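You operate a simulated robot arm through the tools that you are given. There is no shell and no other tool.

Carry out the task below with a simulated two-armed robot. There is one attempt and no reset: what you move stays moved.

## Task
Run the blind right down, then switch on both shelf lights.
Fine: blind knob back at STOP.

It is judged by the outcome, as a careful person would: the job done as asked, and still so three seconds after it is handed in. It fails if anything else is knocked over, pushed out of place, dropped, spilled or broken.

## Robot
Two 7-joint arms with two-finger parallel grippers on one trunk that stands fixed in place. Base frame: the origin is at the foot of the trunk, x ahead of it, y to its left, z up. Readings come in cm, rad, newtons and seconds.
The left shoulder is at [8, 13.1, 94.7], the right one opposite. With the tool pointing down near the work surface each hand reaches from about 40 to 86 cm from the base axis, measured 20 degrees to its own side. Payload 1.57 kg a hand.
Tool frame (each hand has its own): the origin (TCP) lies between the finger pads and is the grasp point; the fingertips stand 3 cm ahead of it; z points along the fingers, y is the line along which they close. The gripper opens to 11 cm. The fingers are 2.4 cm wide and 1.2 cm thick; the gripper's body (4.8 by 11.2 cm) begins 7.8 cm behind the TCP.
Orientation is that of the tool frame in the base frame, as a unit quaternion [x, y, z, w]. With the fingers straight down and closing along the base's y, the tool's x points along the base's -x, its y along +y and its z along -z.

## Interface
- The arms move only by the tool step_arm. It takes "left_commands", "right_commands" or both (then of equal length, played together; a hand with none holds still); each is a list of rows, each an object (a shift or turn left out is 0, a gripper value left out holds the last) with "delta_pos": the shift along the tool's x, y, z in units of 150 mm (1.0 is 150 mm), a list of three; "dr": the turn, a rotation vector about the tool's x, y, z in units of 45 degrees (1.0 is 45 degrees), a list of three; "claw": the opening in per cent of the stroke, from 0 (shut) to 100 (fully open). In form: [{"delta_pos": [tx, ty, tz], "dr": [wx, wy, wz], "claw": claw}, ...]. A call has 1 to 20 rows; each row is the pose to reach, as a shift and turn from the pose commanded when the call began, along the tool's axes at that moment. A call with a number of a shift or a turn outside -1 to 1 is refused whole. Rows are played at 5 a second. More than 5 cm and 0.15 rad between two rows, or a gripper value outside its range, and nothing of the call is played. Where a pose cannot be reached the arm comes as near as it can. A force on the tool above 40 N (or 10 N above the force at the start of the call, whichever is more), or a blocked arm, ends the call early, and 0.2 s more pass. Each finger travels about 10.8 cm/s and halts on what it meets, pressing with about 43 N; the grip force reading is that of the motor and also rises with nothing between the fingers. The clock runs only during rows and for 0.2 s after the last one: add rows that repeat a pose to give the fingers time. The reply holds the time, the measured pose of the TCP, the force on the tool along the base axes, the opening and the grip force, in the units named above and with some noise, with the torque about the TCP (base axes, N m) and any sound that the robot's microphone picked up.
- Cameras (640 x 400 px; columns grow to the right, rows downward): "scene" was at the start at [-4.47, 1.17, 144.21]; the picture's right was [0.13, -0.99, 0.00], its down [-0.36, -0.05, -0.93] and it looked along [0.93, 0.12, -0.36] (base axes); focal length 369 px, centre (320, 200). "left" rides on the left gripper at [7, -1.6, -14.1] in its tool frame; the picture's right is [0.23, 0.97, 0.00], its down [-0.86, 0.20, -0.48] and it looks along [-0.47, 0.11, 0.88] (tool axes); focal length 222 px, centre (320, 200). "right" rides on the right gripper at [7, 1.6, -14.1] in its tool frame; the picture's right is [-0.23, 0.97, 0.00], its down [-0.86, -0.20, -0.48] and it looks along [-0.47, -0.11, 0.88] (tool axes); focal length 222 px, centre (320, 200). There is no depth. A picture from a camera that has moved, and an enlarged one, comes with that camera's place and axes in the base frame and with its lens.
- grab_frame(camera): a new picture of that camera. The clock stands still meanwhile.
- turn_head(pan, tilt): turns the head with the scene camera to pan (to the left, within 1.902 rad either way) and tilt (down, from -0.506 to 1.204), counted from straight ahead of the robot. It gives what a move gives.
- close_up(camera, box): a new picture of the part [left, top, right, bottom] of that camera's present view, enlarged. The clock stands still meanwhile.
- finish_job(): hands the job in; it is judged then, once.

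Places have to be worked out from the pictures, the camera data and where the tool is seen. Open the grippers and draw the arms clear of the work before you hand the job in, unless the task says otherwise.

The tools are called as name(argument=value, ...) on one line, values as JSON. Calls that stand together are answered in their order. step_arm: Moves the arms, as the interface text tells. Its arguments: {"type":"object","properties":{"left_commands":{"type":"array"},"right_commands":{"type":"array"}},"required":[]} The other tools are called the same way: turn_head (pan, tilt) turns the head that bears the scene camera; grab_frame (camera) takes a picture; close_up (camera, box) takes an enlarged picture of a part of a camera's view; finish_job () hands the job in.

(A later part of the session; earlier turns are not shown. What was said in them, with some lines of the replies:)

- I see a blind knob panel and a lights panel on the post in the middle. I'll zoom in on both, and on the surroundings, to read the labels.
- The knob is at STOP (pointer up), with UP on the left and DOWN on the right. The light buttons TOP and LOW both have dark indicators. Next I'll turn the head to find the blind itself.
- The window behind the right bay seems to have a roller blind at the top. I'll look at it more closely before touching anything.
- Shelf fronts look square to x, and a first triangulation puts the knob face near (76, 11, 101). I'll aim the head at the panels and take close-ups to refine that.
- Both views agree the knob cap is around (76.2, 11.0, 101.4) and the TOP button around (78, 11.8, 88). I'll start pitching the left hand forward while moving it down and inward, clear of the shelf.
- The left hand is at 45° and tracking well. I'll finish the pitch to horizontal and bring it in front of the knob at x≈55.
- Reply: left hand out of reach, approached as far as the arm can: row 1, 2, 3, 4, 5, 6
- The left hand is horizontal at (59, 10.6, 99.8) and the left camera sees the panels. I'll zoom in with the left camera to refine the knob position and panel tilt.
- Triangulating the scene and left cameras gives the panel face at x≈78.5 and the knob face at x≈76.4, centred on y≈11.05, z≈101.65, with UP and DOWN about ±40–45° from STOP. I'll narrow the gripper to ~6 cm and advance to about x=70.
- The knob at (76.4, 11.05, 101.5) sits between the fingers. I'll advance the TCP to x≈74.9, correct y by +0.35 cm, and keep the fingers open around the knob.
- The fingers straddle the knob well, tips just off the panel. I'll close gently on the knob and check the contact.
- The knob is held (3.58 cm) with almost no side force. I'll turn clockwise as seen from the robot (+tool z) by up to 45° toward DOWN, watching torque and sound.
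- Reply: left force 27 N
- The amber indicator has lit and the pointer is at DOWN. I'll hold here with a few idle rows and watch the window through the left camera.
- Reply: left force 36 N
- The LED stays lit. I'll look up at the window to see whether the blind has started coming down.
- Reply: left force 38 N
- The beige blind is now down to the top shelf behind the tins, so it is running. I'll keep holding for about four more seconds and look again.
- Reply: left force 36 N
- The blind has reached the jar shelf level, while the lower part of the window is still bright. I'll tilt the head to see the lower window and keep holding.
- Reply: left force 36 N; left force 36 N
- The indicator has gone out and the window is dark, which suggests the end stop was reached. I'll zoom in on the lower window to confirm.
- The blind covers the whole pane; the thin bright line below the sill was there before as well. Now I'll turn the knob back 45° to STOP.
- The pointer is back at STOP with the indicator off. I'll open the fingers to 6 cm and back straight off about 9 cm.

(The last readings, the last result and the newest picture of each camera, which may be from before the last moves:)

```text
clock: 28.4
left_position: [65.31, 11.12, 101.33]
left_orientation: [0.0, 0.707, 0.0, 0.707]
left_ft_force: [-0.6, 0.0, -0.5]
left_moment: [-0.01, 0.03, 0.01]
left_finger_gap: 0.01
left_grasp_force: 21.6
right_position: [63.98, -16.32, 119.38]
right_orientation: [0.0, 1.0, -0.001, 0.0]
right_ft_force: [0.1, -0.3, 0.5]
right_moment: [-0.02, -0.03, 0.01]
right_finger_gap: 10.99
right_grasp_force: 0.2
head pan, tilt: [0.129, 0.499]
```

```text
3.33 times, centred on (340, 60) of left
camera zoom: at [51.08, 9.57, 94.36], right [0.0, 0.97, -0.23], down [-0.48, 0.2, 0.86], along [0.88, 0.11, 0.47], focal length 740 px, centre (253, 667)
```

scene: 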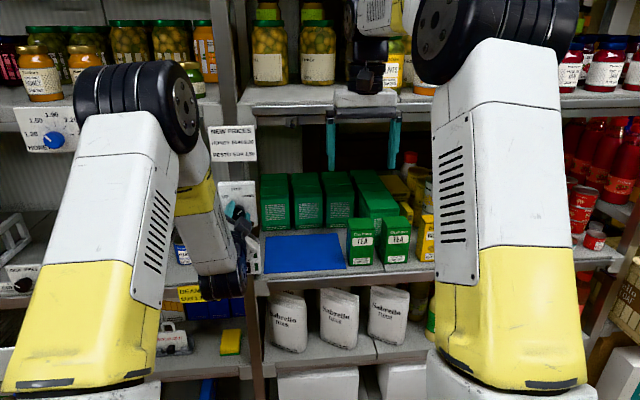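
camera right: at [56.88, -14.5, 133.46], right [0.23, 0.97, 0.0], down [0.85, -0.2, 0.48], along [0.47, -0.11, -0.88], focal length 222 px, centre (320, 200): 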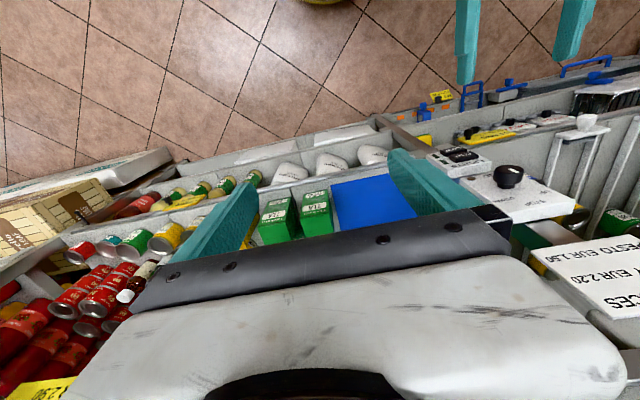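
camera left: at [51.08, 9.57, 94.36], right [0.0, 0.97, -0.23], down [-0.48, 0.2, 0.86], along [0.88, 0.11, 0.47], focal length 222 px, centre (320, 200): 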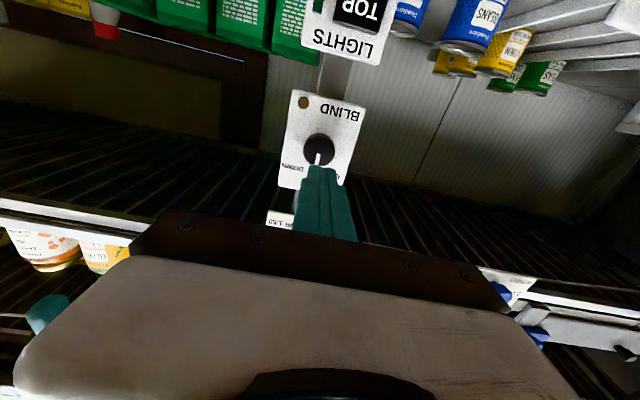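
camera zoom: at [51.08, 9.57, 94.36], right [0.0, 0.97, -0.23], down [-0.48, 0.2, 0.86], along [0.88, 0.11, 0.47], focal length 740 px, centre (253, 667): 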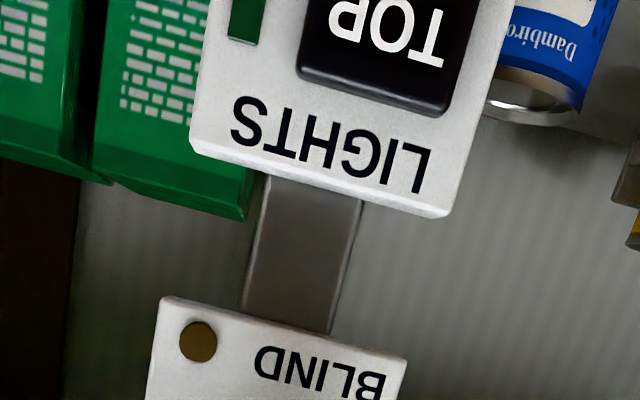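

The knob is at STOP and the hand is clear with fingers shut. I place TOP at about (78.6, 11.9, 87.6) and LOW about 4 cm lower. I'll lower the hand in front of TOP, staying 6 cm away from it.

step_arm(left_commands=[{"delta_pos": [0.23, 0.015, 0], "claw": 0}, {"delta_pos": [0.46, 0.03, 0]}, {"delta_pos": [0.69, 0.045, 0.05]}, {"delta_pos": [0.917, 0.057, 0.15]}, {"delta_pos": [0.917, 0.057, 0.313]}, {"delta_pos": [0.917, 0.057, 0.313]}])

close_up(camera="left", box=[220, 0, 420, 200])

close_up(camera="scene", box=[272, 160, 368, 280])

close_up(camera="right", box=[410, 80, 610, 230])

```text
clock: 29.9
left_position: [69.77, 11.92, 87.73]
left_orientation: [0.0, 0.707, 0.0, 0.707]
left_ft_force: [0.8, 0.8, -0.5]
left_moment: [-0.03, 0.02, -0.03]
left_finger_gap: 0.01
left_grasp_force: 21.2
right_position: [63.9, -16.12, 119.43]
right_orientation: [0.001, 1.0, 0.0, 0.0]
right_ft_force: [-0.3, 0.5, 0.3]
right_moment: [0.02, -0.04, 0.01]
right_finger_gap: 10.98
right_grasp_force: 0.2
head pan, tilt: [0.129, 0.499]
```

```text
2.00 times, centred on (320, 100) of left
camera zoom: at [55.61, 10.38, 80.7], right [0.0, 0.97, -0.23], down [-0.48, 0.2, 0.86], along [0.88, 0.11, 0.47], focal length 444 px, centre (320, 400)
```

zoom: 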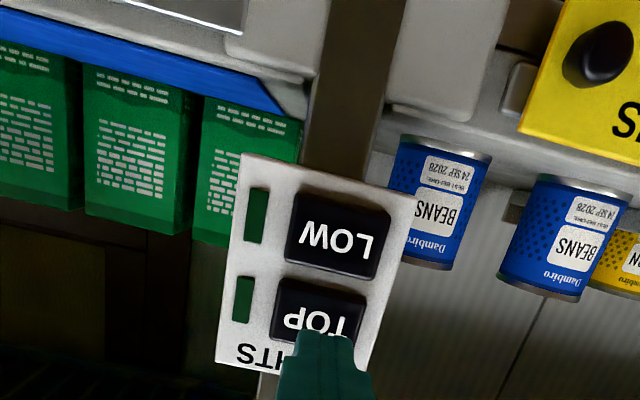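

```text
3.33 times, centred on (320, 220) of scene
camera zoom: at [-4.67, 1.11, 142.99], right [0.13, -0.99, 0.0], down [-0.47, -0.06, -0.88], along [0.87, 0.11, -0.48], focal length 1230 px, centre (320, 133)
```

zoom: 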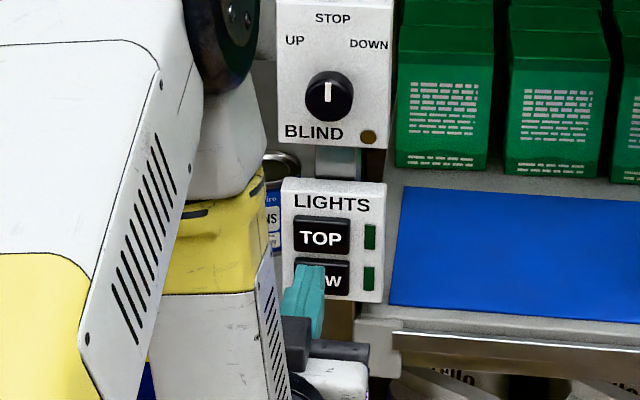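

```text
2.67 times, centred on (510, 155) of right
camera zoom: at [56.91, -14.53, 133.44], right [0.23, 0.97, 0.0], down [0.85, -0.2, 0.48], along [0.47, -0.11, -0.88], focal length 592 px, centre (-187, 320)
```

zoom: 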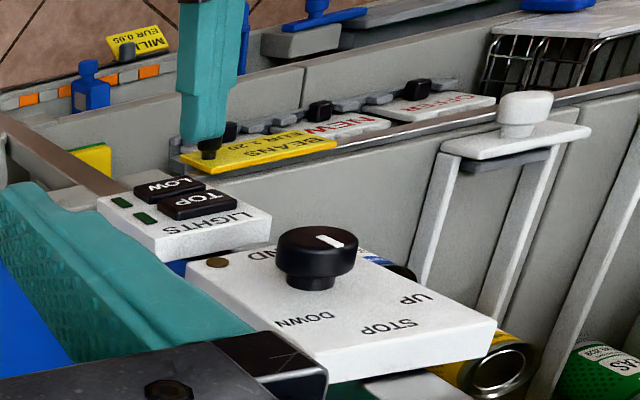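

Refined, both button faces are at x≈78.2, with TOP at z≈87.9 and LOW at z≈83.7. The hand is lined up with TOP, so I'll advance to about half a centimetre short of it.

step_arm(left_commands=[{"delta_pos": [-0.008, 0, 0.11]}, {"delta_pos": [-0.008, 0, 0.22]}, {"delta_pos": [-0.008, 0, 0.32]}, {"delta_pos": [-0.008, 0, 0.32]}])

close_up(camera="left", box=[220, 0, 420, 200])

close_up(camera="scene", box=[272, 160, 368, 280])

close_up(camera="right", box=[410, 80, 530, 180])

```text
clock: 30.9
left_position: [74.61, 11.86, 87.9]
left_orientation: [0.001, 0.707, 0.0, 0.708]
left_ft_force: [-1.2, -0.3, 0.3]
left_moment: [-0.01, -0.05, 0.0]
left_finger_gap: 0.0
left_grasp_force: 21.2
right_position: [63.86, -16.18, 119.38]
right_orientation: [0.001, 1.0, 0.0, 0.0]
right_ft_force: [0.3, -0.2, -0.9]
right_moment: [0.0, -0.01, 0.03]
right_finger_gap: 10.99
right_grasp_force: 0.1
head pan, tilt: [0.129, 0.499]
heard: click
```

```text
2.00 times, centred on (320, 100) of left
camera zoom: at [60.41, 10.37, 80.89], right [0.0, 0.97, -0.23], down [-0.48, 0.2, 0.86], along [0.88, 0.11, 0.47], focal length 444 px, centre (320, 400)
```

zoom: 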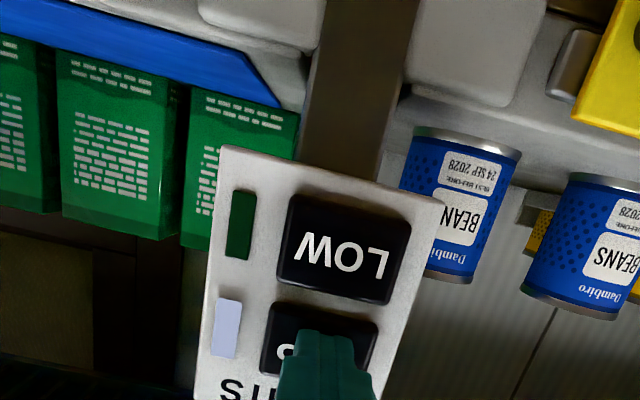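

```text
3.33 times, centred on (320, 220) of scene
camera zoom: at [-4.67, 1.12, 142.99], right [0.13, -0.99, 0.0], down [-0.47, -0.06, -0.88], along [0.87, 0.11, -0.48], focal length 1230 px, centre (320, 133)
```

zoom: 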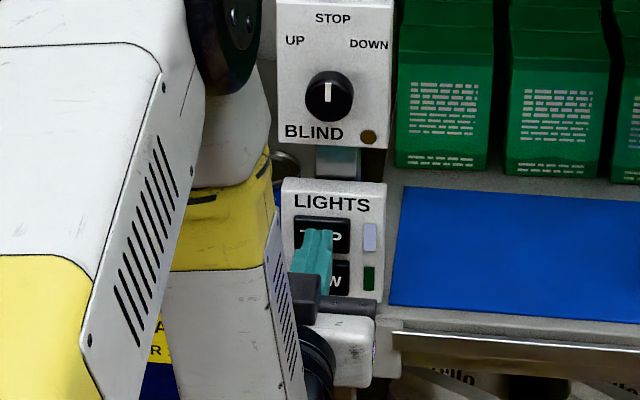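

```text
4.00 times, centred on (470, 130) of right
camera zoom: at [56.91, -14.53, 133.44], right [0.23, 0.97, 0.0], down [0.85, -0.2, 0.48], along [0.47, -0.11, -0.88], focal length 888 px, centre (-280, 480)
```

zoom: 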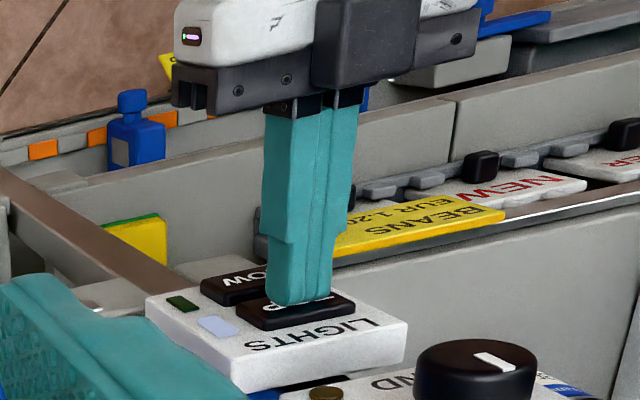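

That already pressed it: a click was heard and the TOP indicator is lit. I'll back off 4 cm and check that it stays lit.

step_arm(left_commands=[{"delta_pos": [0, 0, -0.13]}, {"delta_pos": [0, 0, -0.27]}, {"delta_pos": [0, 0, -0.27]}])

close_up(camera="left", box=[220, 0, 420, 200])

```text
clock: 31.6
left_position: [70.48, 12.07, 88.24]
left_orientation: [0.0, 0.707, 0.0, 0.707]
left_ft_force: [0.9, -0.8, 1.1]
left_moment: [0.01, 0.01, 0.01]
left_finger_gap: 0.0
left_grasp_force: 21.7
right_position: [63.91, -16.13, 119.48]
right_orientation: [0.001, 1.0, -0.001, 0.0]
right_ft_force: [-1.0, 0.6, 0.1]
right_moment: [-0.02, -0.01, 0.0]
right_finger_gap: 10.99
right_grasp_force: 0.1
head pan, tilt: [0.129, 0.499]
```

```text
2.00 times, centred on (320, 100) of left
camera zoom: at [56.3, 10.56, 81.08], right [0.0, 0.97, -0.23], down [-0.48, 0.2, 0.86], along [0.88, 0.11, 0.47], focal length 444 px, centre (320, 400)
```

zoom: 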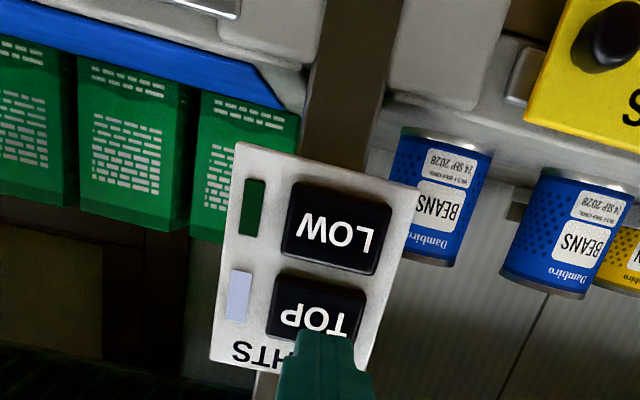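

TOP stays lit after release. Now I'll lower the hand 4.5 cm to line up with LOW.

step_arm(left_commands=[{"delta_pos": [0.15, -0.013, 0]}, {"delta_pos": [0.3, -0.013, 0]}, {"delta_pos": [0.3, -0.013, 0]}])

close_up(camera="left", box=[220, 0, 420, 200])

close_up(camera="right", box=[410, 40, 610, 180])

```text
clock: 32.5
left_position: [70.52, 11.69, 83.56]
left_orientation: [0.001, 0.707, -0.001, 0.707]
left_ft_force: [-0.1, -0.1, 0.1]
left_moment: [0.02, -0.05, -0.01]
left_finger_gap: 0.0
left_grasp_force: 21.4
right_position: [64.03, -16.13, 119.39]
right_orientation: [0.001, 1.0, 0.0, 0.0]
right_ft_force: [0.4, -0.7, 0.2]
right_moment: [-0.03, 0.0, -0.01]
right_finger_gap: 10.97
right_grasp_force: 0.1
head pan, tilt: [0.129, 0.499]
```

```text
2.00 times, centred on (320, 100) of left
camera zoom: at [56.36, 10.21, 76.58], right [0.0, 0.97, -0.23], down [-0.48, 0.2, 0.86], along [0.88, 0.11, 0.47], focal length 444 px, centre (320, 400)
```

zoom: 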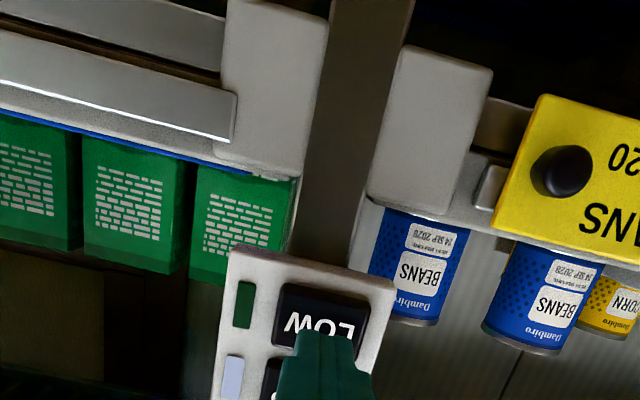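

```text
2.86 times, centred on (510, 110) of right
camera zoom: at [56.91, -14.53, 133.44], right [0.23, 0.97, 0.0], down [0.85, -0.2, 0.48], along [0.47, -0.11, -0.88], focal length 635 px, centre (-223, 457)
```

zoom: 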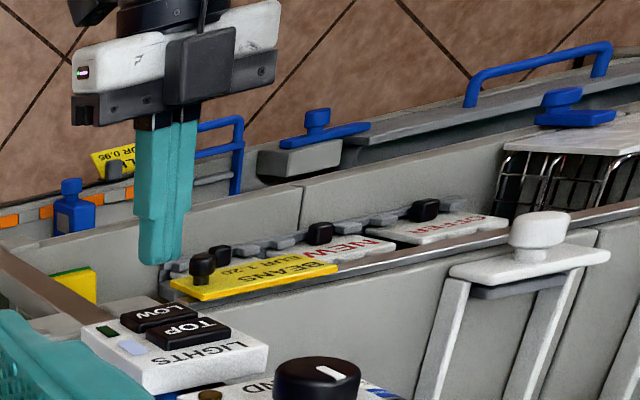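

The fingers are lined up with LOW and clear of the BEANS tag. I'll advance to the same depth that clicked TOP.

step_arm(left_commands=[{"delta_pos": [0, 0.005, 0.1]}, {"delta_pos": [0, 0.005, 0.2]}, {"delta_pos": [0, 0.005, 0.273]}, {"delta_pos": [0, 0.005, 0.273]}])

close_up(camera="left", box=[220, 0, 420, 200])

close_up(camera="scene", box=[272, 160, 368, 280])

```text
clock: 33.5
left_position: [74.66, 11.82, 83.59]
left_orientation: [0.0, 0.707, 0.0, 0.707]
left_ft_force: [-1.3, 0.6, 0.9]
left_moment: [-0.01, -0.02, 0.01]
left_finger_gap: 0.0
left_grasp_force: 21.7
right_position: [63.92, -16.09, 119.46]
right_orientation: [0.0, 1.0, 0.001, 0.0]
right_ft_force: [0.2, -1.5, 0.4]
right_moment: [-0.03, 0.0, 0.01]
right_finger_gap: 11.0
right_grasp_force: 0.1
head pan, tilt: [0.129, 0.499]
heard: click
```

```text
2.00 times, centred on (320, 100) of left
camera zoom: at [60.43, 10.27, 76.6], right [0.0, 0.97, -0.23], down [-0.48, 0.2, 0.86], along [0.88, 0.11, 0.47], focal length 444 px, centre (320, 400)
```

zoom: 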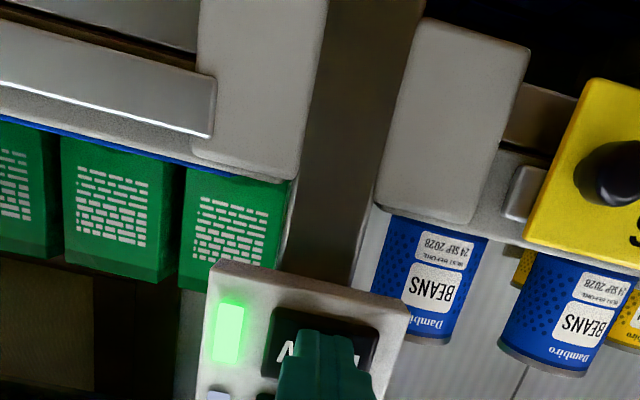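

```text
3.33 times, centred on (320, 220) of scene
camera zoom: at [-4.67, 1.11, 142.99], right [0.13, -0.99, 0.0], down [-0.47, -0.06, -0.88], along [0.87, 0.11, -0.48], focal length 1230 px, centre (320, 133)
```

zoom: 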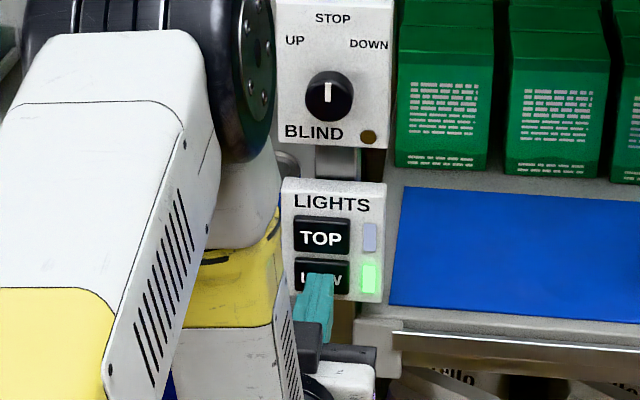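

LOW clicked and glows green, but TOP's indicator is pale rather than glowing green, so I shouldn't assume it's properly on. I'll back off and look at the actual lamps.

step_arm(left_commands=[{"delta_pos": [0, 0, -0.2]}, {"delta_pos": [0, 0, -0.45]}, {"delta_pos": [0, 0, -0.7]}, {"delta_pos": [0, 0, -0.7]}])

close_up(camera="scene", box=[272, 160, 368, 280])

grab_frame(camera="scene")

turn_head(pan=0.1, tilt=-0.25)

grab_frame(camera="scene")

grab_frame(camera="left")

```text
clock: 34.5
left_position: [64.03, 12.12, 83.53]
left_orientation: [-0.001, 0.707, 0.001, 0.707]
left_ft_force: [0.7, 0.2, 0.4]
left_moment: [0.01, 0.0, 0.01]
left_finger_gap: 0.0
left_grasp_force: 21.4
right_position: [63.87, -16.18, 119.51]
right_orientation: [0.0, 1.0, 0.0, 0.001]
right_ft_force: [-0.5, -0.4, 0.2]
right_moment: [-0.01, -0.01, -0.01]
right_finger_gap: 11.0
right_grasp_force: 0.1
head pan, tilt: [0.129, 0.499]
```

```text
3.33 times, centred on (320, 220) of scene
camera zoom: at [-4.66, 1.11, 142.99], right [0.13, -0.99, 0.0], down [-0.47, -0.06, -0.88], along [0.87, 0.11, -0.48], focal length 1230 px, centre (320, 133)
```

zoom: 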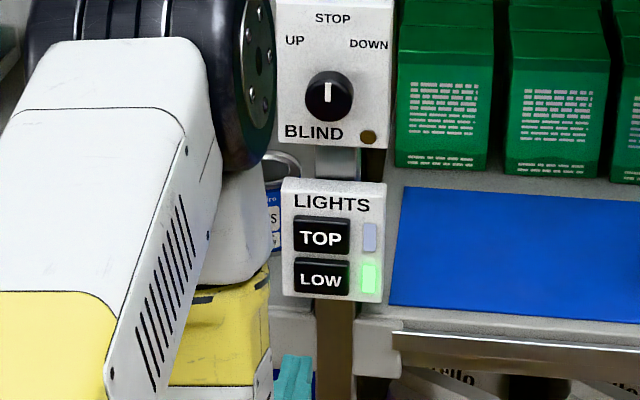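

```text
taken
```

scene: 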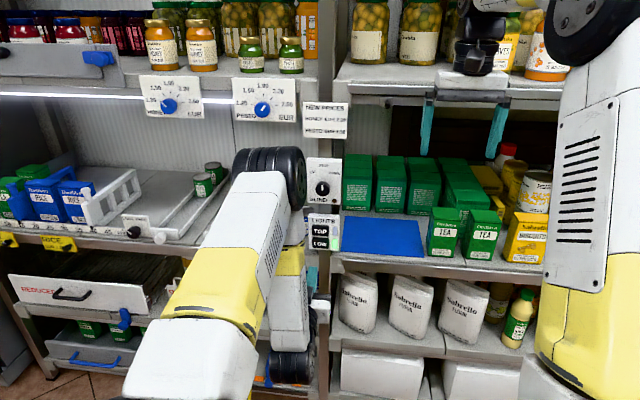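

```text
clock: 35.5
left_position: [64.03, 12.04, 83.54]
left_orientation: [0.001, 0.707, -0.001, 0.707]
left_ft_force: [-0.3, 0.9, 0.0]
left_moment: [-0.01, -0.02, -0.02]
left_finger_gap: 0.01
left_grasp_force: 21.2
right_position: [63.87, -16.21, 119.38]
right_orientation: [0.0, 1.0, 0.0, 0.001]
right_ft_force: [-0.1, 0.0, -0.1]
right_moment: [0.01, -0.02, 0.0]
right_finger_gap: 10.99
right_grasp_force: 0.0
head pan, tilt: [0.099, -0.25]
```

```text
taken
```

scene: 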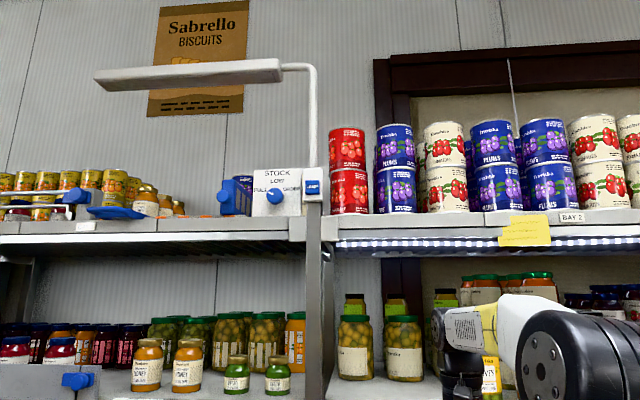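

```text
taken
camera left: at [49.86, 10.58, 76.57], right [0.0, 0.97, -0.23], down [-0.48, 0.2, 0.86], along [0.88, 0.11, 0.47], focal length 222 px, centre (320, 200)
```

left: 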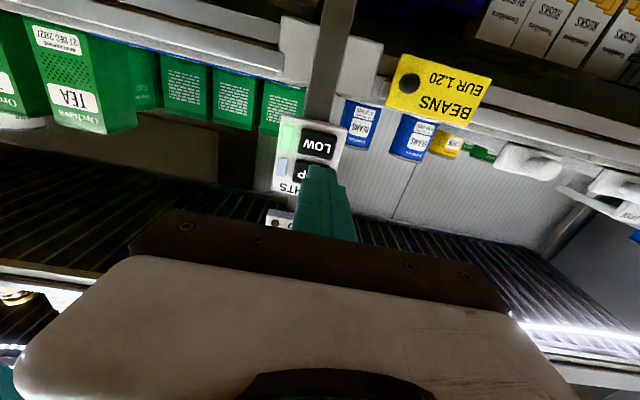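

The LOW strip under the middle shelf is lit in the left bay, and a strip under the top shelf looks dotted. I'll zoom in on it.

close_up(camera="scene", box=[320, 180, 640, 320])

close_up(camera="scene", box=[0, 180, 320, 400])

close_up(camera="scene", box=[70, 30, 350, 220])

turn_head(pan=-0.4, tilt=0.1)

grab_frame(camera="scene")

```text
2.00 times, centred on (480, 250) of scene
camera zoom: at [-5.62, 0.75, 149.74], right [0.1, -1.0, 0.0], down [0.24, 0.02, -0.97], along [0.96, 0.1, 0.25], focal length 738 px, centre (0, 100)
```

zoom: 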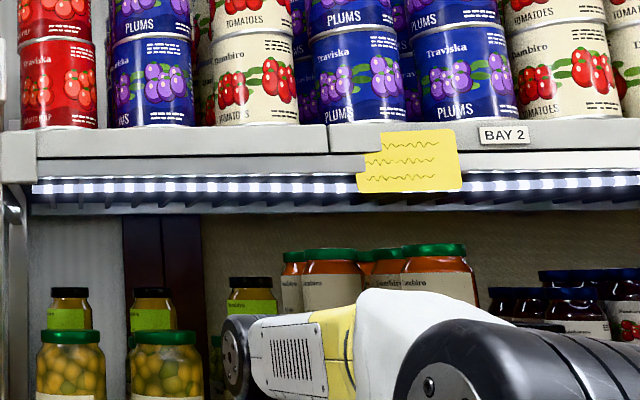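

```text
1.82 times, centred on (160, 290) of scene
camera zoom: at [-5.62, 0.75, 149.74], right [0.1, -1.0, 0.0], down [0.24, 0.02, -0.97], along [0.96, 0.1, 0.25], focal length 671 px, centre (611, 36)
```

zoom: 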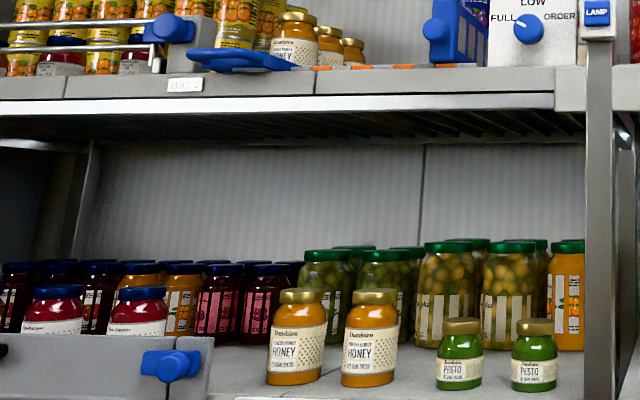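

```text
2.11 times, centred on (210, 125) of scene
camera zoom: at [-5.62, 0.75, 149.74], right [0.1, -1.0, 0.0], down [0.24, 0.02, -0.97], along [0.96, 0.1, 0.25], focal length 777 px, centre (552, 358)
```

zoom: 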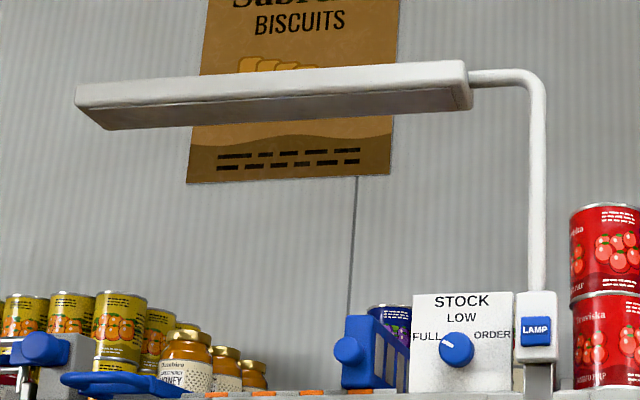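

```text
clock: 36.5
left_position: [64.05, 12.11, 83.6]
left_orientation: [0.0, 0.707, 0.0, 0.707]
left_ft_force: [-0.1, 0.4, 0.3]
left_moment: [0.0, -0.03, -0.01]
left_finger_gap: 0.0
left_grasp_force: 21.1
right_position: [64.0, -16.18, 119.37]
right_orientation: [0.001, 1.0, 0.0, 0.0]
right_ft_force: [-0.7, -0.9, 0.3]
right_moment: [-0.03, -0.01, 0.02]
right_finger_gap: 11.0
right_grasp_force: 0.1
head pan, tilt: [-0.4, 0.099]
```

```text
taken
```

scene: 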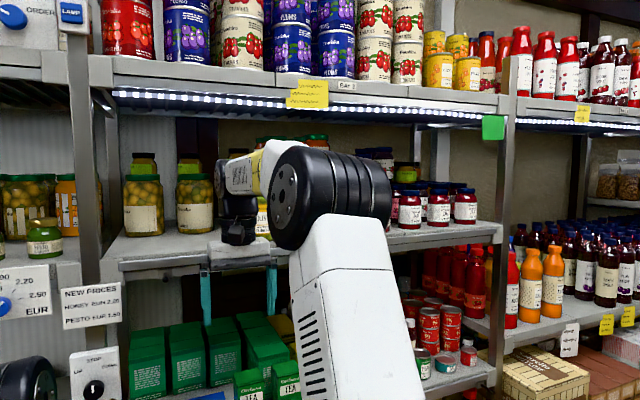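

The TOP strip under the top shelf is lit, since it was dark earlier, and the LOW strip is on too. The TOP indicator still differs in colour, so I'll zoom in on the strips and let some time pass to see whether anything changes.

close_up(camera="scene", box=[90, 70, 350, 130])

turn_head(pan=0.13, tilt=0.5)

close_up(camera="scene", box=[300, 205, 345, 255])

close_up(camera="scene", box=[0, 60, 340, 170])

close_up(camera="scene", box=[320, 60, 640, 200])

```text
2.46 times, centred on (220, 100) of scene
camera zoom: at [-5.21, -3.63, 146.71], right [-0.39, -0.92, 0.0], down [-0.09, 0.04, -1.0], along [0.92, -0.39, -0.1], focal length 909 px, centre (566, 446)
```

zoom: 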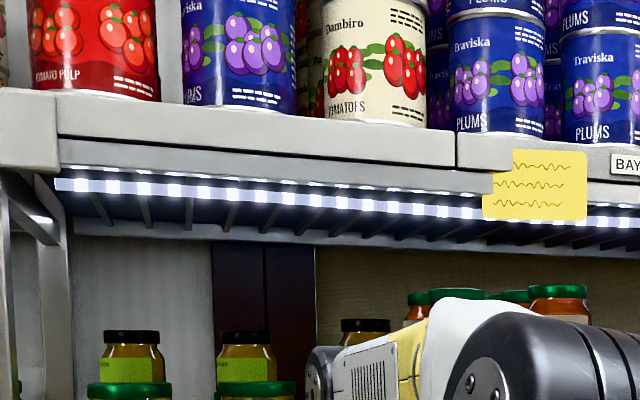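

```text
clock: 37.4
left_position: [64.05, 12.05, 83.59]
left_orientation: [0.0, 0.707, 0.0, 0.707]
left_ft_force: [0.6, -0.6, 0.4]
left_moment: [0.0, 0.02, 0.03]
left_finger_gap: 0.0
left_grasp_force: 21.4
right_position: [63.89, -16.23, 119.33]
right_orientation: [0.001, 1.0, 0.001, 0.0]
right_ft_force: [-0.3, -0.6, 0.4]
right_moment: [0.0, 0.02, -0.02]
right_finger_gap: 11.01
right_grasp_force: 0.0
head pan, tilt: [0.129, 0.499]
```

```text
8.00 times, centred on (322, 230) of scene
camera zoom: at [-4.66, 1.11, 143.0], right [0.13, -0.99, 0.0], down [-0.47, -0.06, -0.88], along [0.87, 0.11, -0.48], focal length 2953 px, centre (300, -40)
```

zoom: 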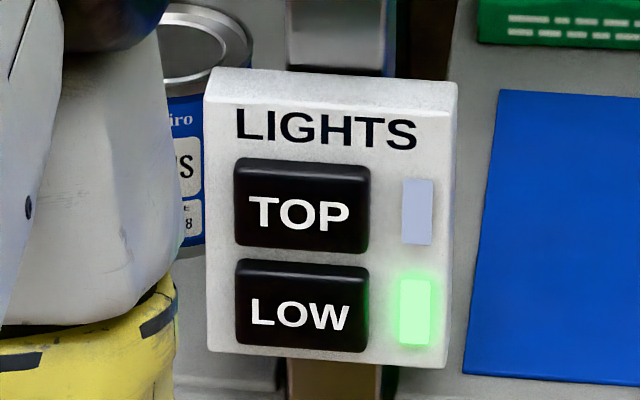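

```text
1.88 times, centred on (170, 115) of scene
camera zoom: at [-4.66, 1.11, 143.0], right [0.13, -0.99, 0.0], down [-0.47, -0.06, -0.88], along [0.87, 0.11, -0.48], focal length 695 px, centre (602, 360)
```

zoom: 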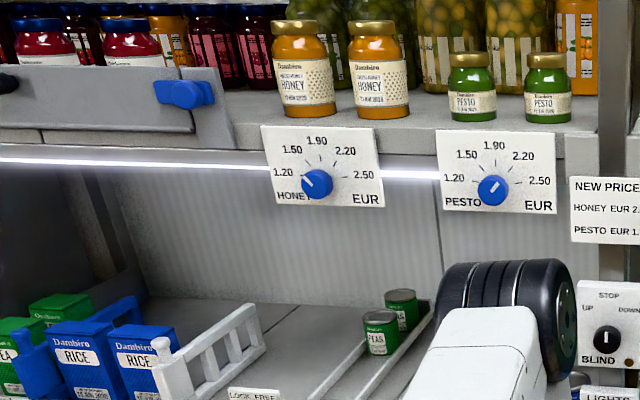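

```text
2.00 times, centred on (480, 130) of scene
camera zoom: at [-4.66, 1.11, 143.0], right [0.13, -0.99, 0.0], down [-0.47, -0.06, -0.88], along [0.87, 0.11, -0.48], focal length 738 px, centre (0, 340)
```

zoom: 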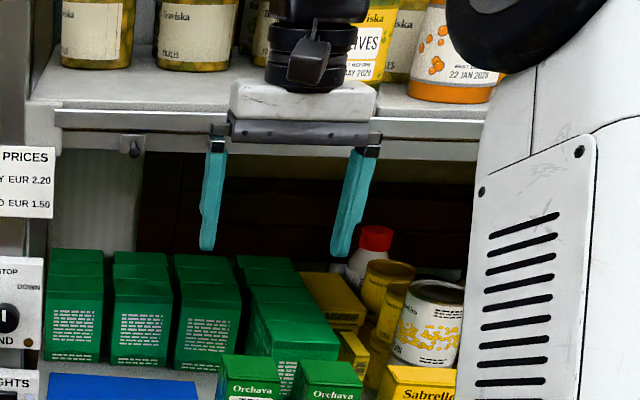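

Both strips do give light: TOP is a row of bright LEDs in bay 2, LOW a bright tube in the left bay. I'll look around from other head angles, with some time passing, to check that both stay steady and no part is left dark.

turn_head(pan=0.4, tilt=0.0)

grab_frame(camera="scene")

turn_head(pan=-0.7, tilt=0.2)

grab_frame(camera="scene")

turn_head(pan=0.0, tilt=-0.1)

grab_frame(camera="scene")

turn_head(pan=0.0, tilt=0.7)

grab_frame(camera="scene")

```text
clock: 38.4
left_position: [64.01, 12.09, 83.56]
left_orientation: [0.0, 0.707, 0.0, 0.707]
left_ft_force: [0.0, 0.4, -0.1]
left_moment: [0.03, -0.04, -0.01]
left_finger_gap: 0.0
left_grasp_force: 21.5
right_position: [63.77, -16.09, 119.4]
right_orientation: [0.001, 1.0, 0.0, 0.001]
right_ft_force: [-0.5, 0.3, 0.4]
right_moment: [-0.01, 0.0, -0.02]
right_finger_gap: 11.0
right_grasp_force: 0.1
head pan, tilt: [0.4, 0.0]
```

```text
taken
```

scene: 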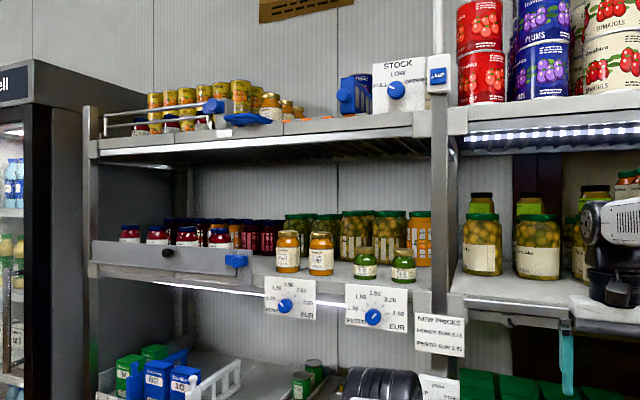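

```text
clock: 39.7
left_position: [64.03, 12.1, 83.57]
left_orientation: [0.001, 0.707, -0.001, 0.707]
left_ft_force: [0.0, -0.1, -0.2]
left_moment: [-0.02, 0.0, -0.01]
left_finger_gap: 0.0
left_grasp_force: 21.6
right_position: [63.96, -16.11, 119.42]
right_orientation: [0.0, 1.0, 0.0, 0.0]
right_ft_force: [0.3, 0.4, 0.2]
right_moment: [0.0, -0.01, 0.01]
right_finger_gap: 10.99
right_grasp_force: 0.1
head pan, tilt: [-0.7, 0.201]
```

```text
taken
```

scene: 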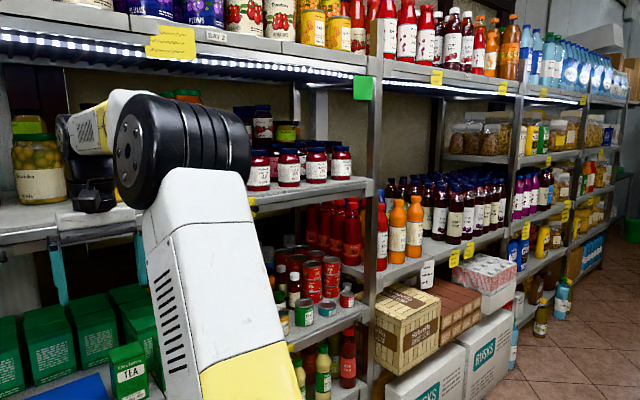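

```text
clock: 40.8
left_position: [64.05, 12.13, 83.52]
left_orientation: [0.001, 0.707, -0.001, 0.708]
left_ft_force: [-0.5, 0.6, 0.9]
left_moment: [-0.01, -0.03, -0.01]
left_finger_gap: 0.0
left_grasp_force: 21.2
right_position: [63.9, -16.08, 119.38]
right_orientation: [0.001, 1.0, 0.0, 0.001]
right_ft_force: [-0.4, 0.9, -0.4]
right_moment: [0.0, 0.0, 0.0]
right_finger_gap: 11.01
right_grasp_force: 0.0
head pan, tilt: [0.0, -0.099]
```

```text
taken
```

scene: 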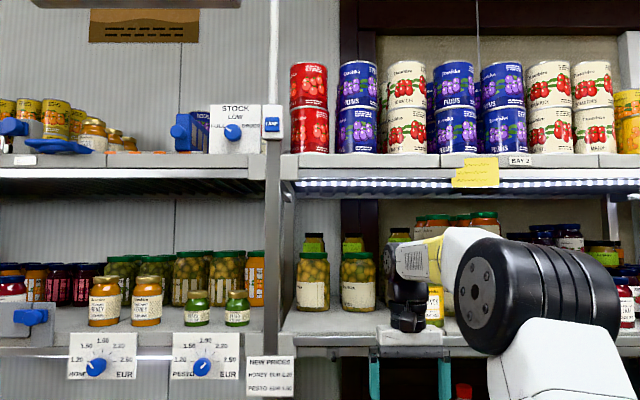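

```text
clock: 41.9
left_position: [64.1, 12.17, 83.66]
left_orientation: [0.001, 0.707, -0.001, 0.707]
left_ft_force: [-0.1, 0.3, -0.5]
left_moment: [0.03, 0.01, 0.02]
left_finger_gap: 0.03
left_grasp_force: 20.6
right_position: [63.88, -16.09, 119.4]
right_orientation: [0.001, 1.0, 0.0, 0.0]
right_ft_force: [-0.2, 0.2, 0.4]
right_moment: [0.01, 0.02, 0.04]
right_finger_gap: 11.0
right_grasp_force: 0.1
head pan, tilt: [0.0, 0.7]
```

```text
taken
```

scene: 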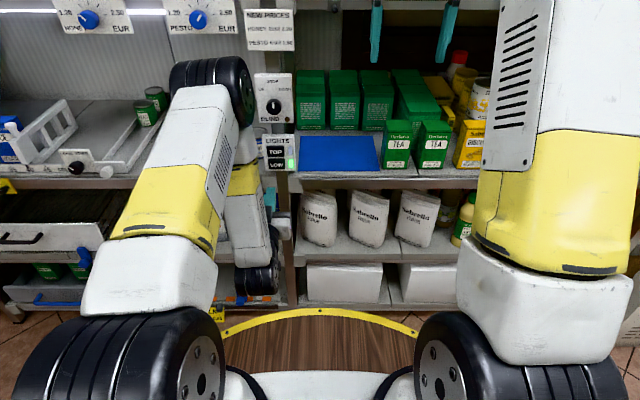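

Both strips are steadily lit, the knob is at STOP and nothing on the shelves has shifted. I'll now draw the left arm back, up and away from the shelf, opening the gripper.

step_arm(left_commands=[{"delta_pos": [-0.1, 0.05, -0.15], "claw": 0}, {"delta_pos": [-0.28, 0.17, -0.267]}, {"delta_pos": [-0.46, 0.29, -0.267]}, {"delta_pos": [-0.64, 0.42, -0.267]}, {"delta_pos": [-0.82, 0.55, -0.267]}, {"delta_pos": [-1.0, 0.667, -0.267]}])

```text
clock: 43.3
left_position: [60.11, 21.92, 98.03]
left_orientation: [0.0, 0.707, 0.001, 0.707]
left_ft_force: [0.8, 0.4, -0.4]
left_moment: [0.01, -0.01, 0.01]
left_finger_gap: 0.0
left_grasp_force: 21.5
right_position: [63.86, -16.02, 119.41]
right_orientation: [0.0, 1.0, 0.0, 0.0]
right_ft_force: [-0.6, 0.2, -0.5]
right_moment: [0.01, 0.01, 0.0]
right_finger_gap: 11.01
right_grasp_force: 0.1
head pan, tilt: [0.0, 0.7]
```

The arm is clear and tracking well. I'll continue back, up and pitched down by 45°.

step_arm(left_commands=[{"delta_pos": [-0.13, 0, -0.055], "dr": [0, 0.167, 0]}, {"delta_pos": [-0.26, 0, -0.11], "dr": [0, 0.333, 0]}, {"delta_pos": [-0.39, 0, -0.167], "dr": [0, 0.5, 0]}, {"delta_pos": [-0.52, 0, -0.222], "dr": [0, 0.667, 0]}, {"delta_pos": [-0.65, 0, -0.278], "dr": [0, 0.833, 0]}, {"delta_pos": [-0.78, 0, -0.333], "dr": [0, 1, 0]}])

```text
clock: 44.7
left_position: [55.32, 21.95, 109.74]
left_orientation: [-0.001, 0.915, -0.003, 0.403]
left_ft_force: [-0.7, 0.9, 0.2]
left_moment: [0.04, -0.01, 0.0]
left_finger_gap: 0.0
left_grasp_force: 21.2
left hand out of reach, approached as far as the arm can: row 1, 2, 3, 6
right_position: [63.96, -16.21, 119.39]
right_orientation: [0.001, 1.0, -0.001, 0.0]
right_ft_force: [0.1, 0.3, 0.2]
right_moment: [-0.03, 0.0, -0.01]
right_finger_gap: 11.01
right_grasp_force: 0.1
head pan, tilt: [0.0, 0.7]
```

I'll finish by moving the left hand to its starting pose with the gripper open, then check the scene.

step_arm(left_commands=[{"delta_pos": [-0.071, 0.111, -0.071], "dr": [0, 0.167, 0], "claw": 20}, {"delta_pos": [-0.141, 0.222, -0.141], "dr": [0, 0.333, 0], "claw": 40}, {"delta_pos": [-0.212, 0.333, -0.212], "dr": [0, 0.5, 0], "claw": 60}, {"delta_pos": [-0.283, 0.444, -0.283], "dr": [0, 0.667, 0], "claw": 80}, {"delta_pos": [-0.353, 0.556, -0.353], "dr": [0, 0.833, 0], "claw": 100}, {"delta_pos": [-0.424, 0.667, -0.424], "dr": [0, 1, 0], "claw": 100}, {"delta_pos": [-0.424, 0.667, -0.424], "dr": [0, 1, 0], "claw": 100}])

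turn_head(pan=0.133, tilt=0.367)

grab_frame(camera="scene")

close_up(camera="scene", box=[290, 195, 360, 315])

turn_head(pan=-0.25, tilt=0.1)

grab_frame(camera="scene")

```text
clock: 46.3
left_position: [55.34, 31.97, 118.6]
left_orientation: [0.001, 1.0, 0.0, -0.001]
left_ft_force: [0.2, 1.0, 0.0]
left_moment: [0.0, 0.0, -0.01]
left_finger_gap: 11.0
left_grasp_force: 0.0
right_position: [63.8, -16.06, 119.37]
right_orientation: [0.001, 1.0, 0.0, 0.001]
right_ft_force: [-0.1, -0.3, -0.1]
right_moment: [0.0, 0.0, 0.0]
right_finger_gap: 11.01
right_grasp_force: 0.0
head pan, tilt: [0.0, 0.7]
```

```text
clock: 47.1
left_position: [55.31, 32.17, 118.5]
left_orientation: [0.0, 1.0, 0.001, 0.0]
left_ft_force: [-0.2, -0.9, 0.6]
left_moment: [0.02, -0.02, -0.01]
left_finger_gap: 11.01
left_grasp_force: 0.1
right_position: [63.94, -16.14, 119.37]
right_orientation: [0.002, 1.0, -0.001, 0.0]
right_ft_force: [-0.4, 0.1, 0.4]
right_moment: [-0.01, 0.0, -0.02]
right_finger_gap: 10.98
right_grasp_force: 0.0
head pan, tilt: [0.133, 0.367]
```

```text
taken
```

scene: 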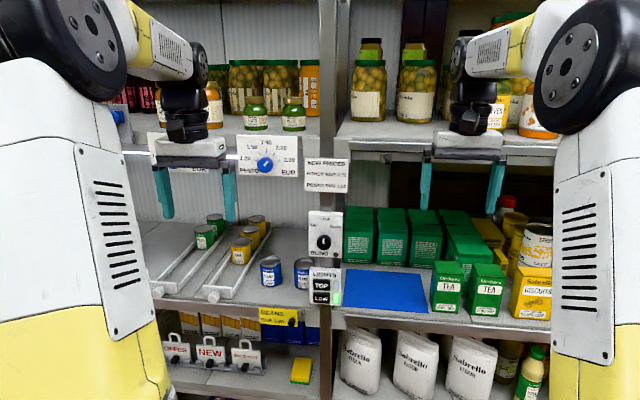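

```text
3.33 times, centred on (325, 255) of scene
camera zoom: at [-4.47, 1.17, 144.21], right [0.13, -0.99, 0.0], down [-0.36, -0.05, -0.93], along [0.93, 0.12, -0.36], focal length 1230 px, centre (303, 17)
```

zoom: 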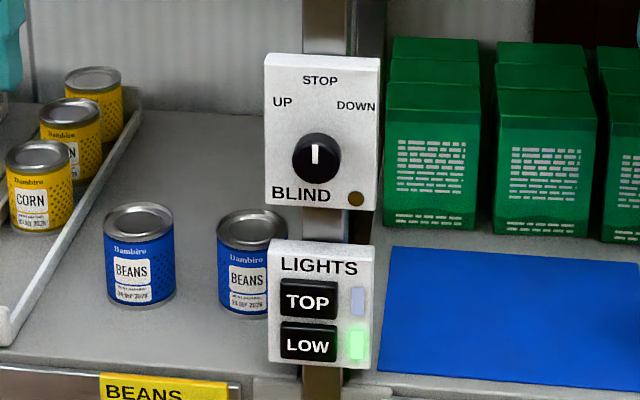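

```text
clock: 48.0
left_position: [55.41, 32.01, 118.59]
left_orientation: [0.0, 1.0, 0.0, 0.0]
left_ft_force: [0.2, 0.9, 0.3]
left_moment: [0.0, 0.01, -0.02]
left_finger_gap: 11.02
left_grasp_force: 0.2
right_position: [63.97, -16.16, 119.47]
right_orientation: [0.0, 1.0, 0.001, 0.0]
right_ft_force: [-0.5, -0.2, -0.1]
right_moment: [0.0, -0.03, 0.01]
right_finger_gap: 11.01
right_grasp_force: 0.0
head pan, tilt: [-0.25, 0.099]
```

```text
taken
```

scene: 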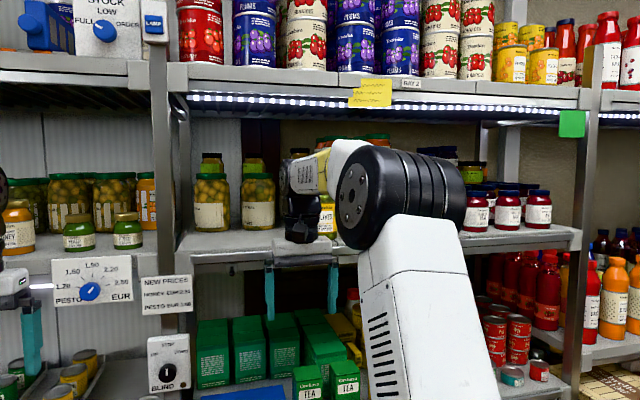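

The blind is fully down with its knob at STOP, and both the TOP and LOW shelf strips stay lit. Nothing on the shelves has moved, and both hands are open and clear, so I'm handing the job in.

finish_job()

```text
The job is handed in.
```

The blind is all the way down, its knob is back at STOP, and both shelf lights are on. I've handed the job in.

- **Blind:** I held the knob at DOWN until its indicator light went out and the blind covered the whole window pane. I then turned it back to STOP, and the last pictures still showed it there.
- **Lights:** I pressed TOP and LOW once each and heard a click both times. The light strips were still on more than ten seconds later: TOP under the top shelf, LOW under the middle shelf in the left bay.
- **TOP indicator:** it shows pale white, while LOW's glows green. I didn't press TOP again because its strip was clearly lit, and a second press might have switched it off.
- **Surroundings:** the final pictures show nothing on the shelves moved or knocked over. Both grippers are open and clear of the shelves.
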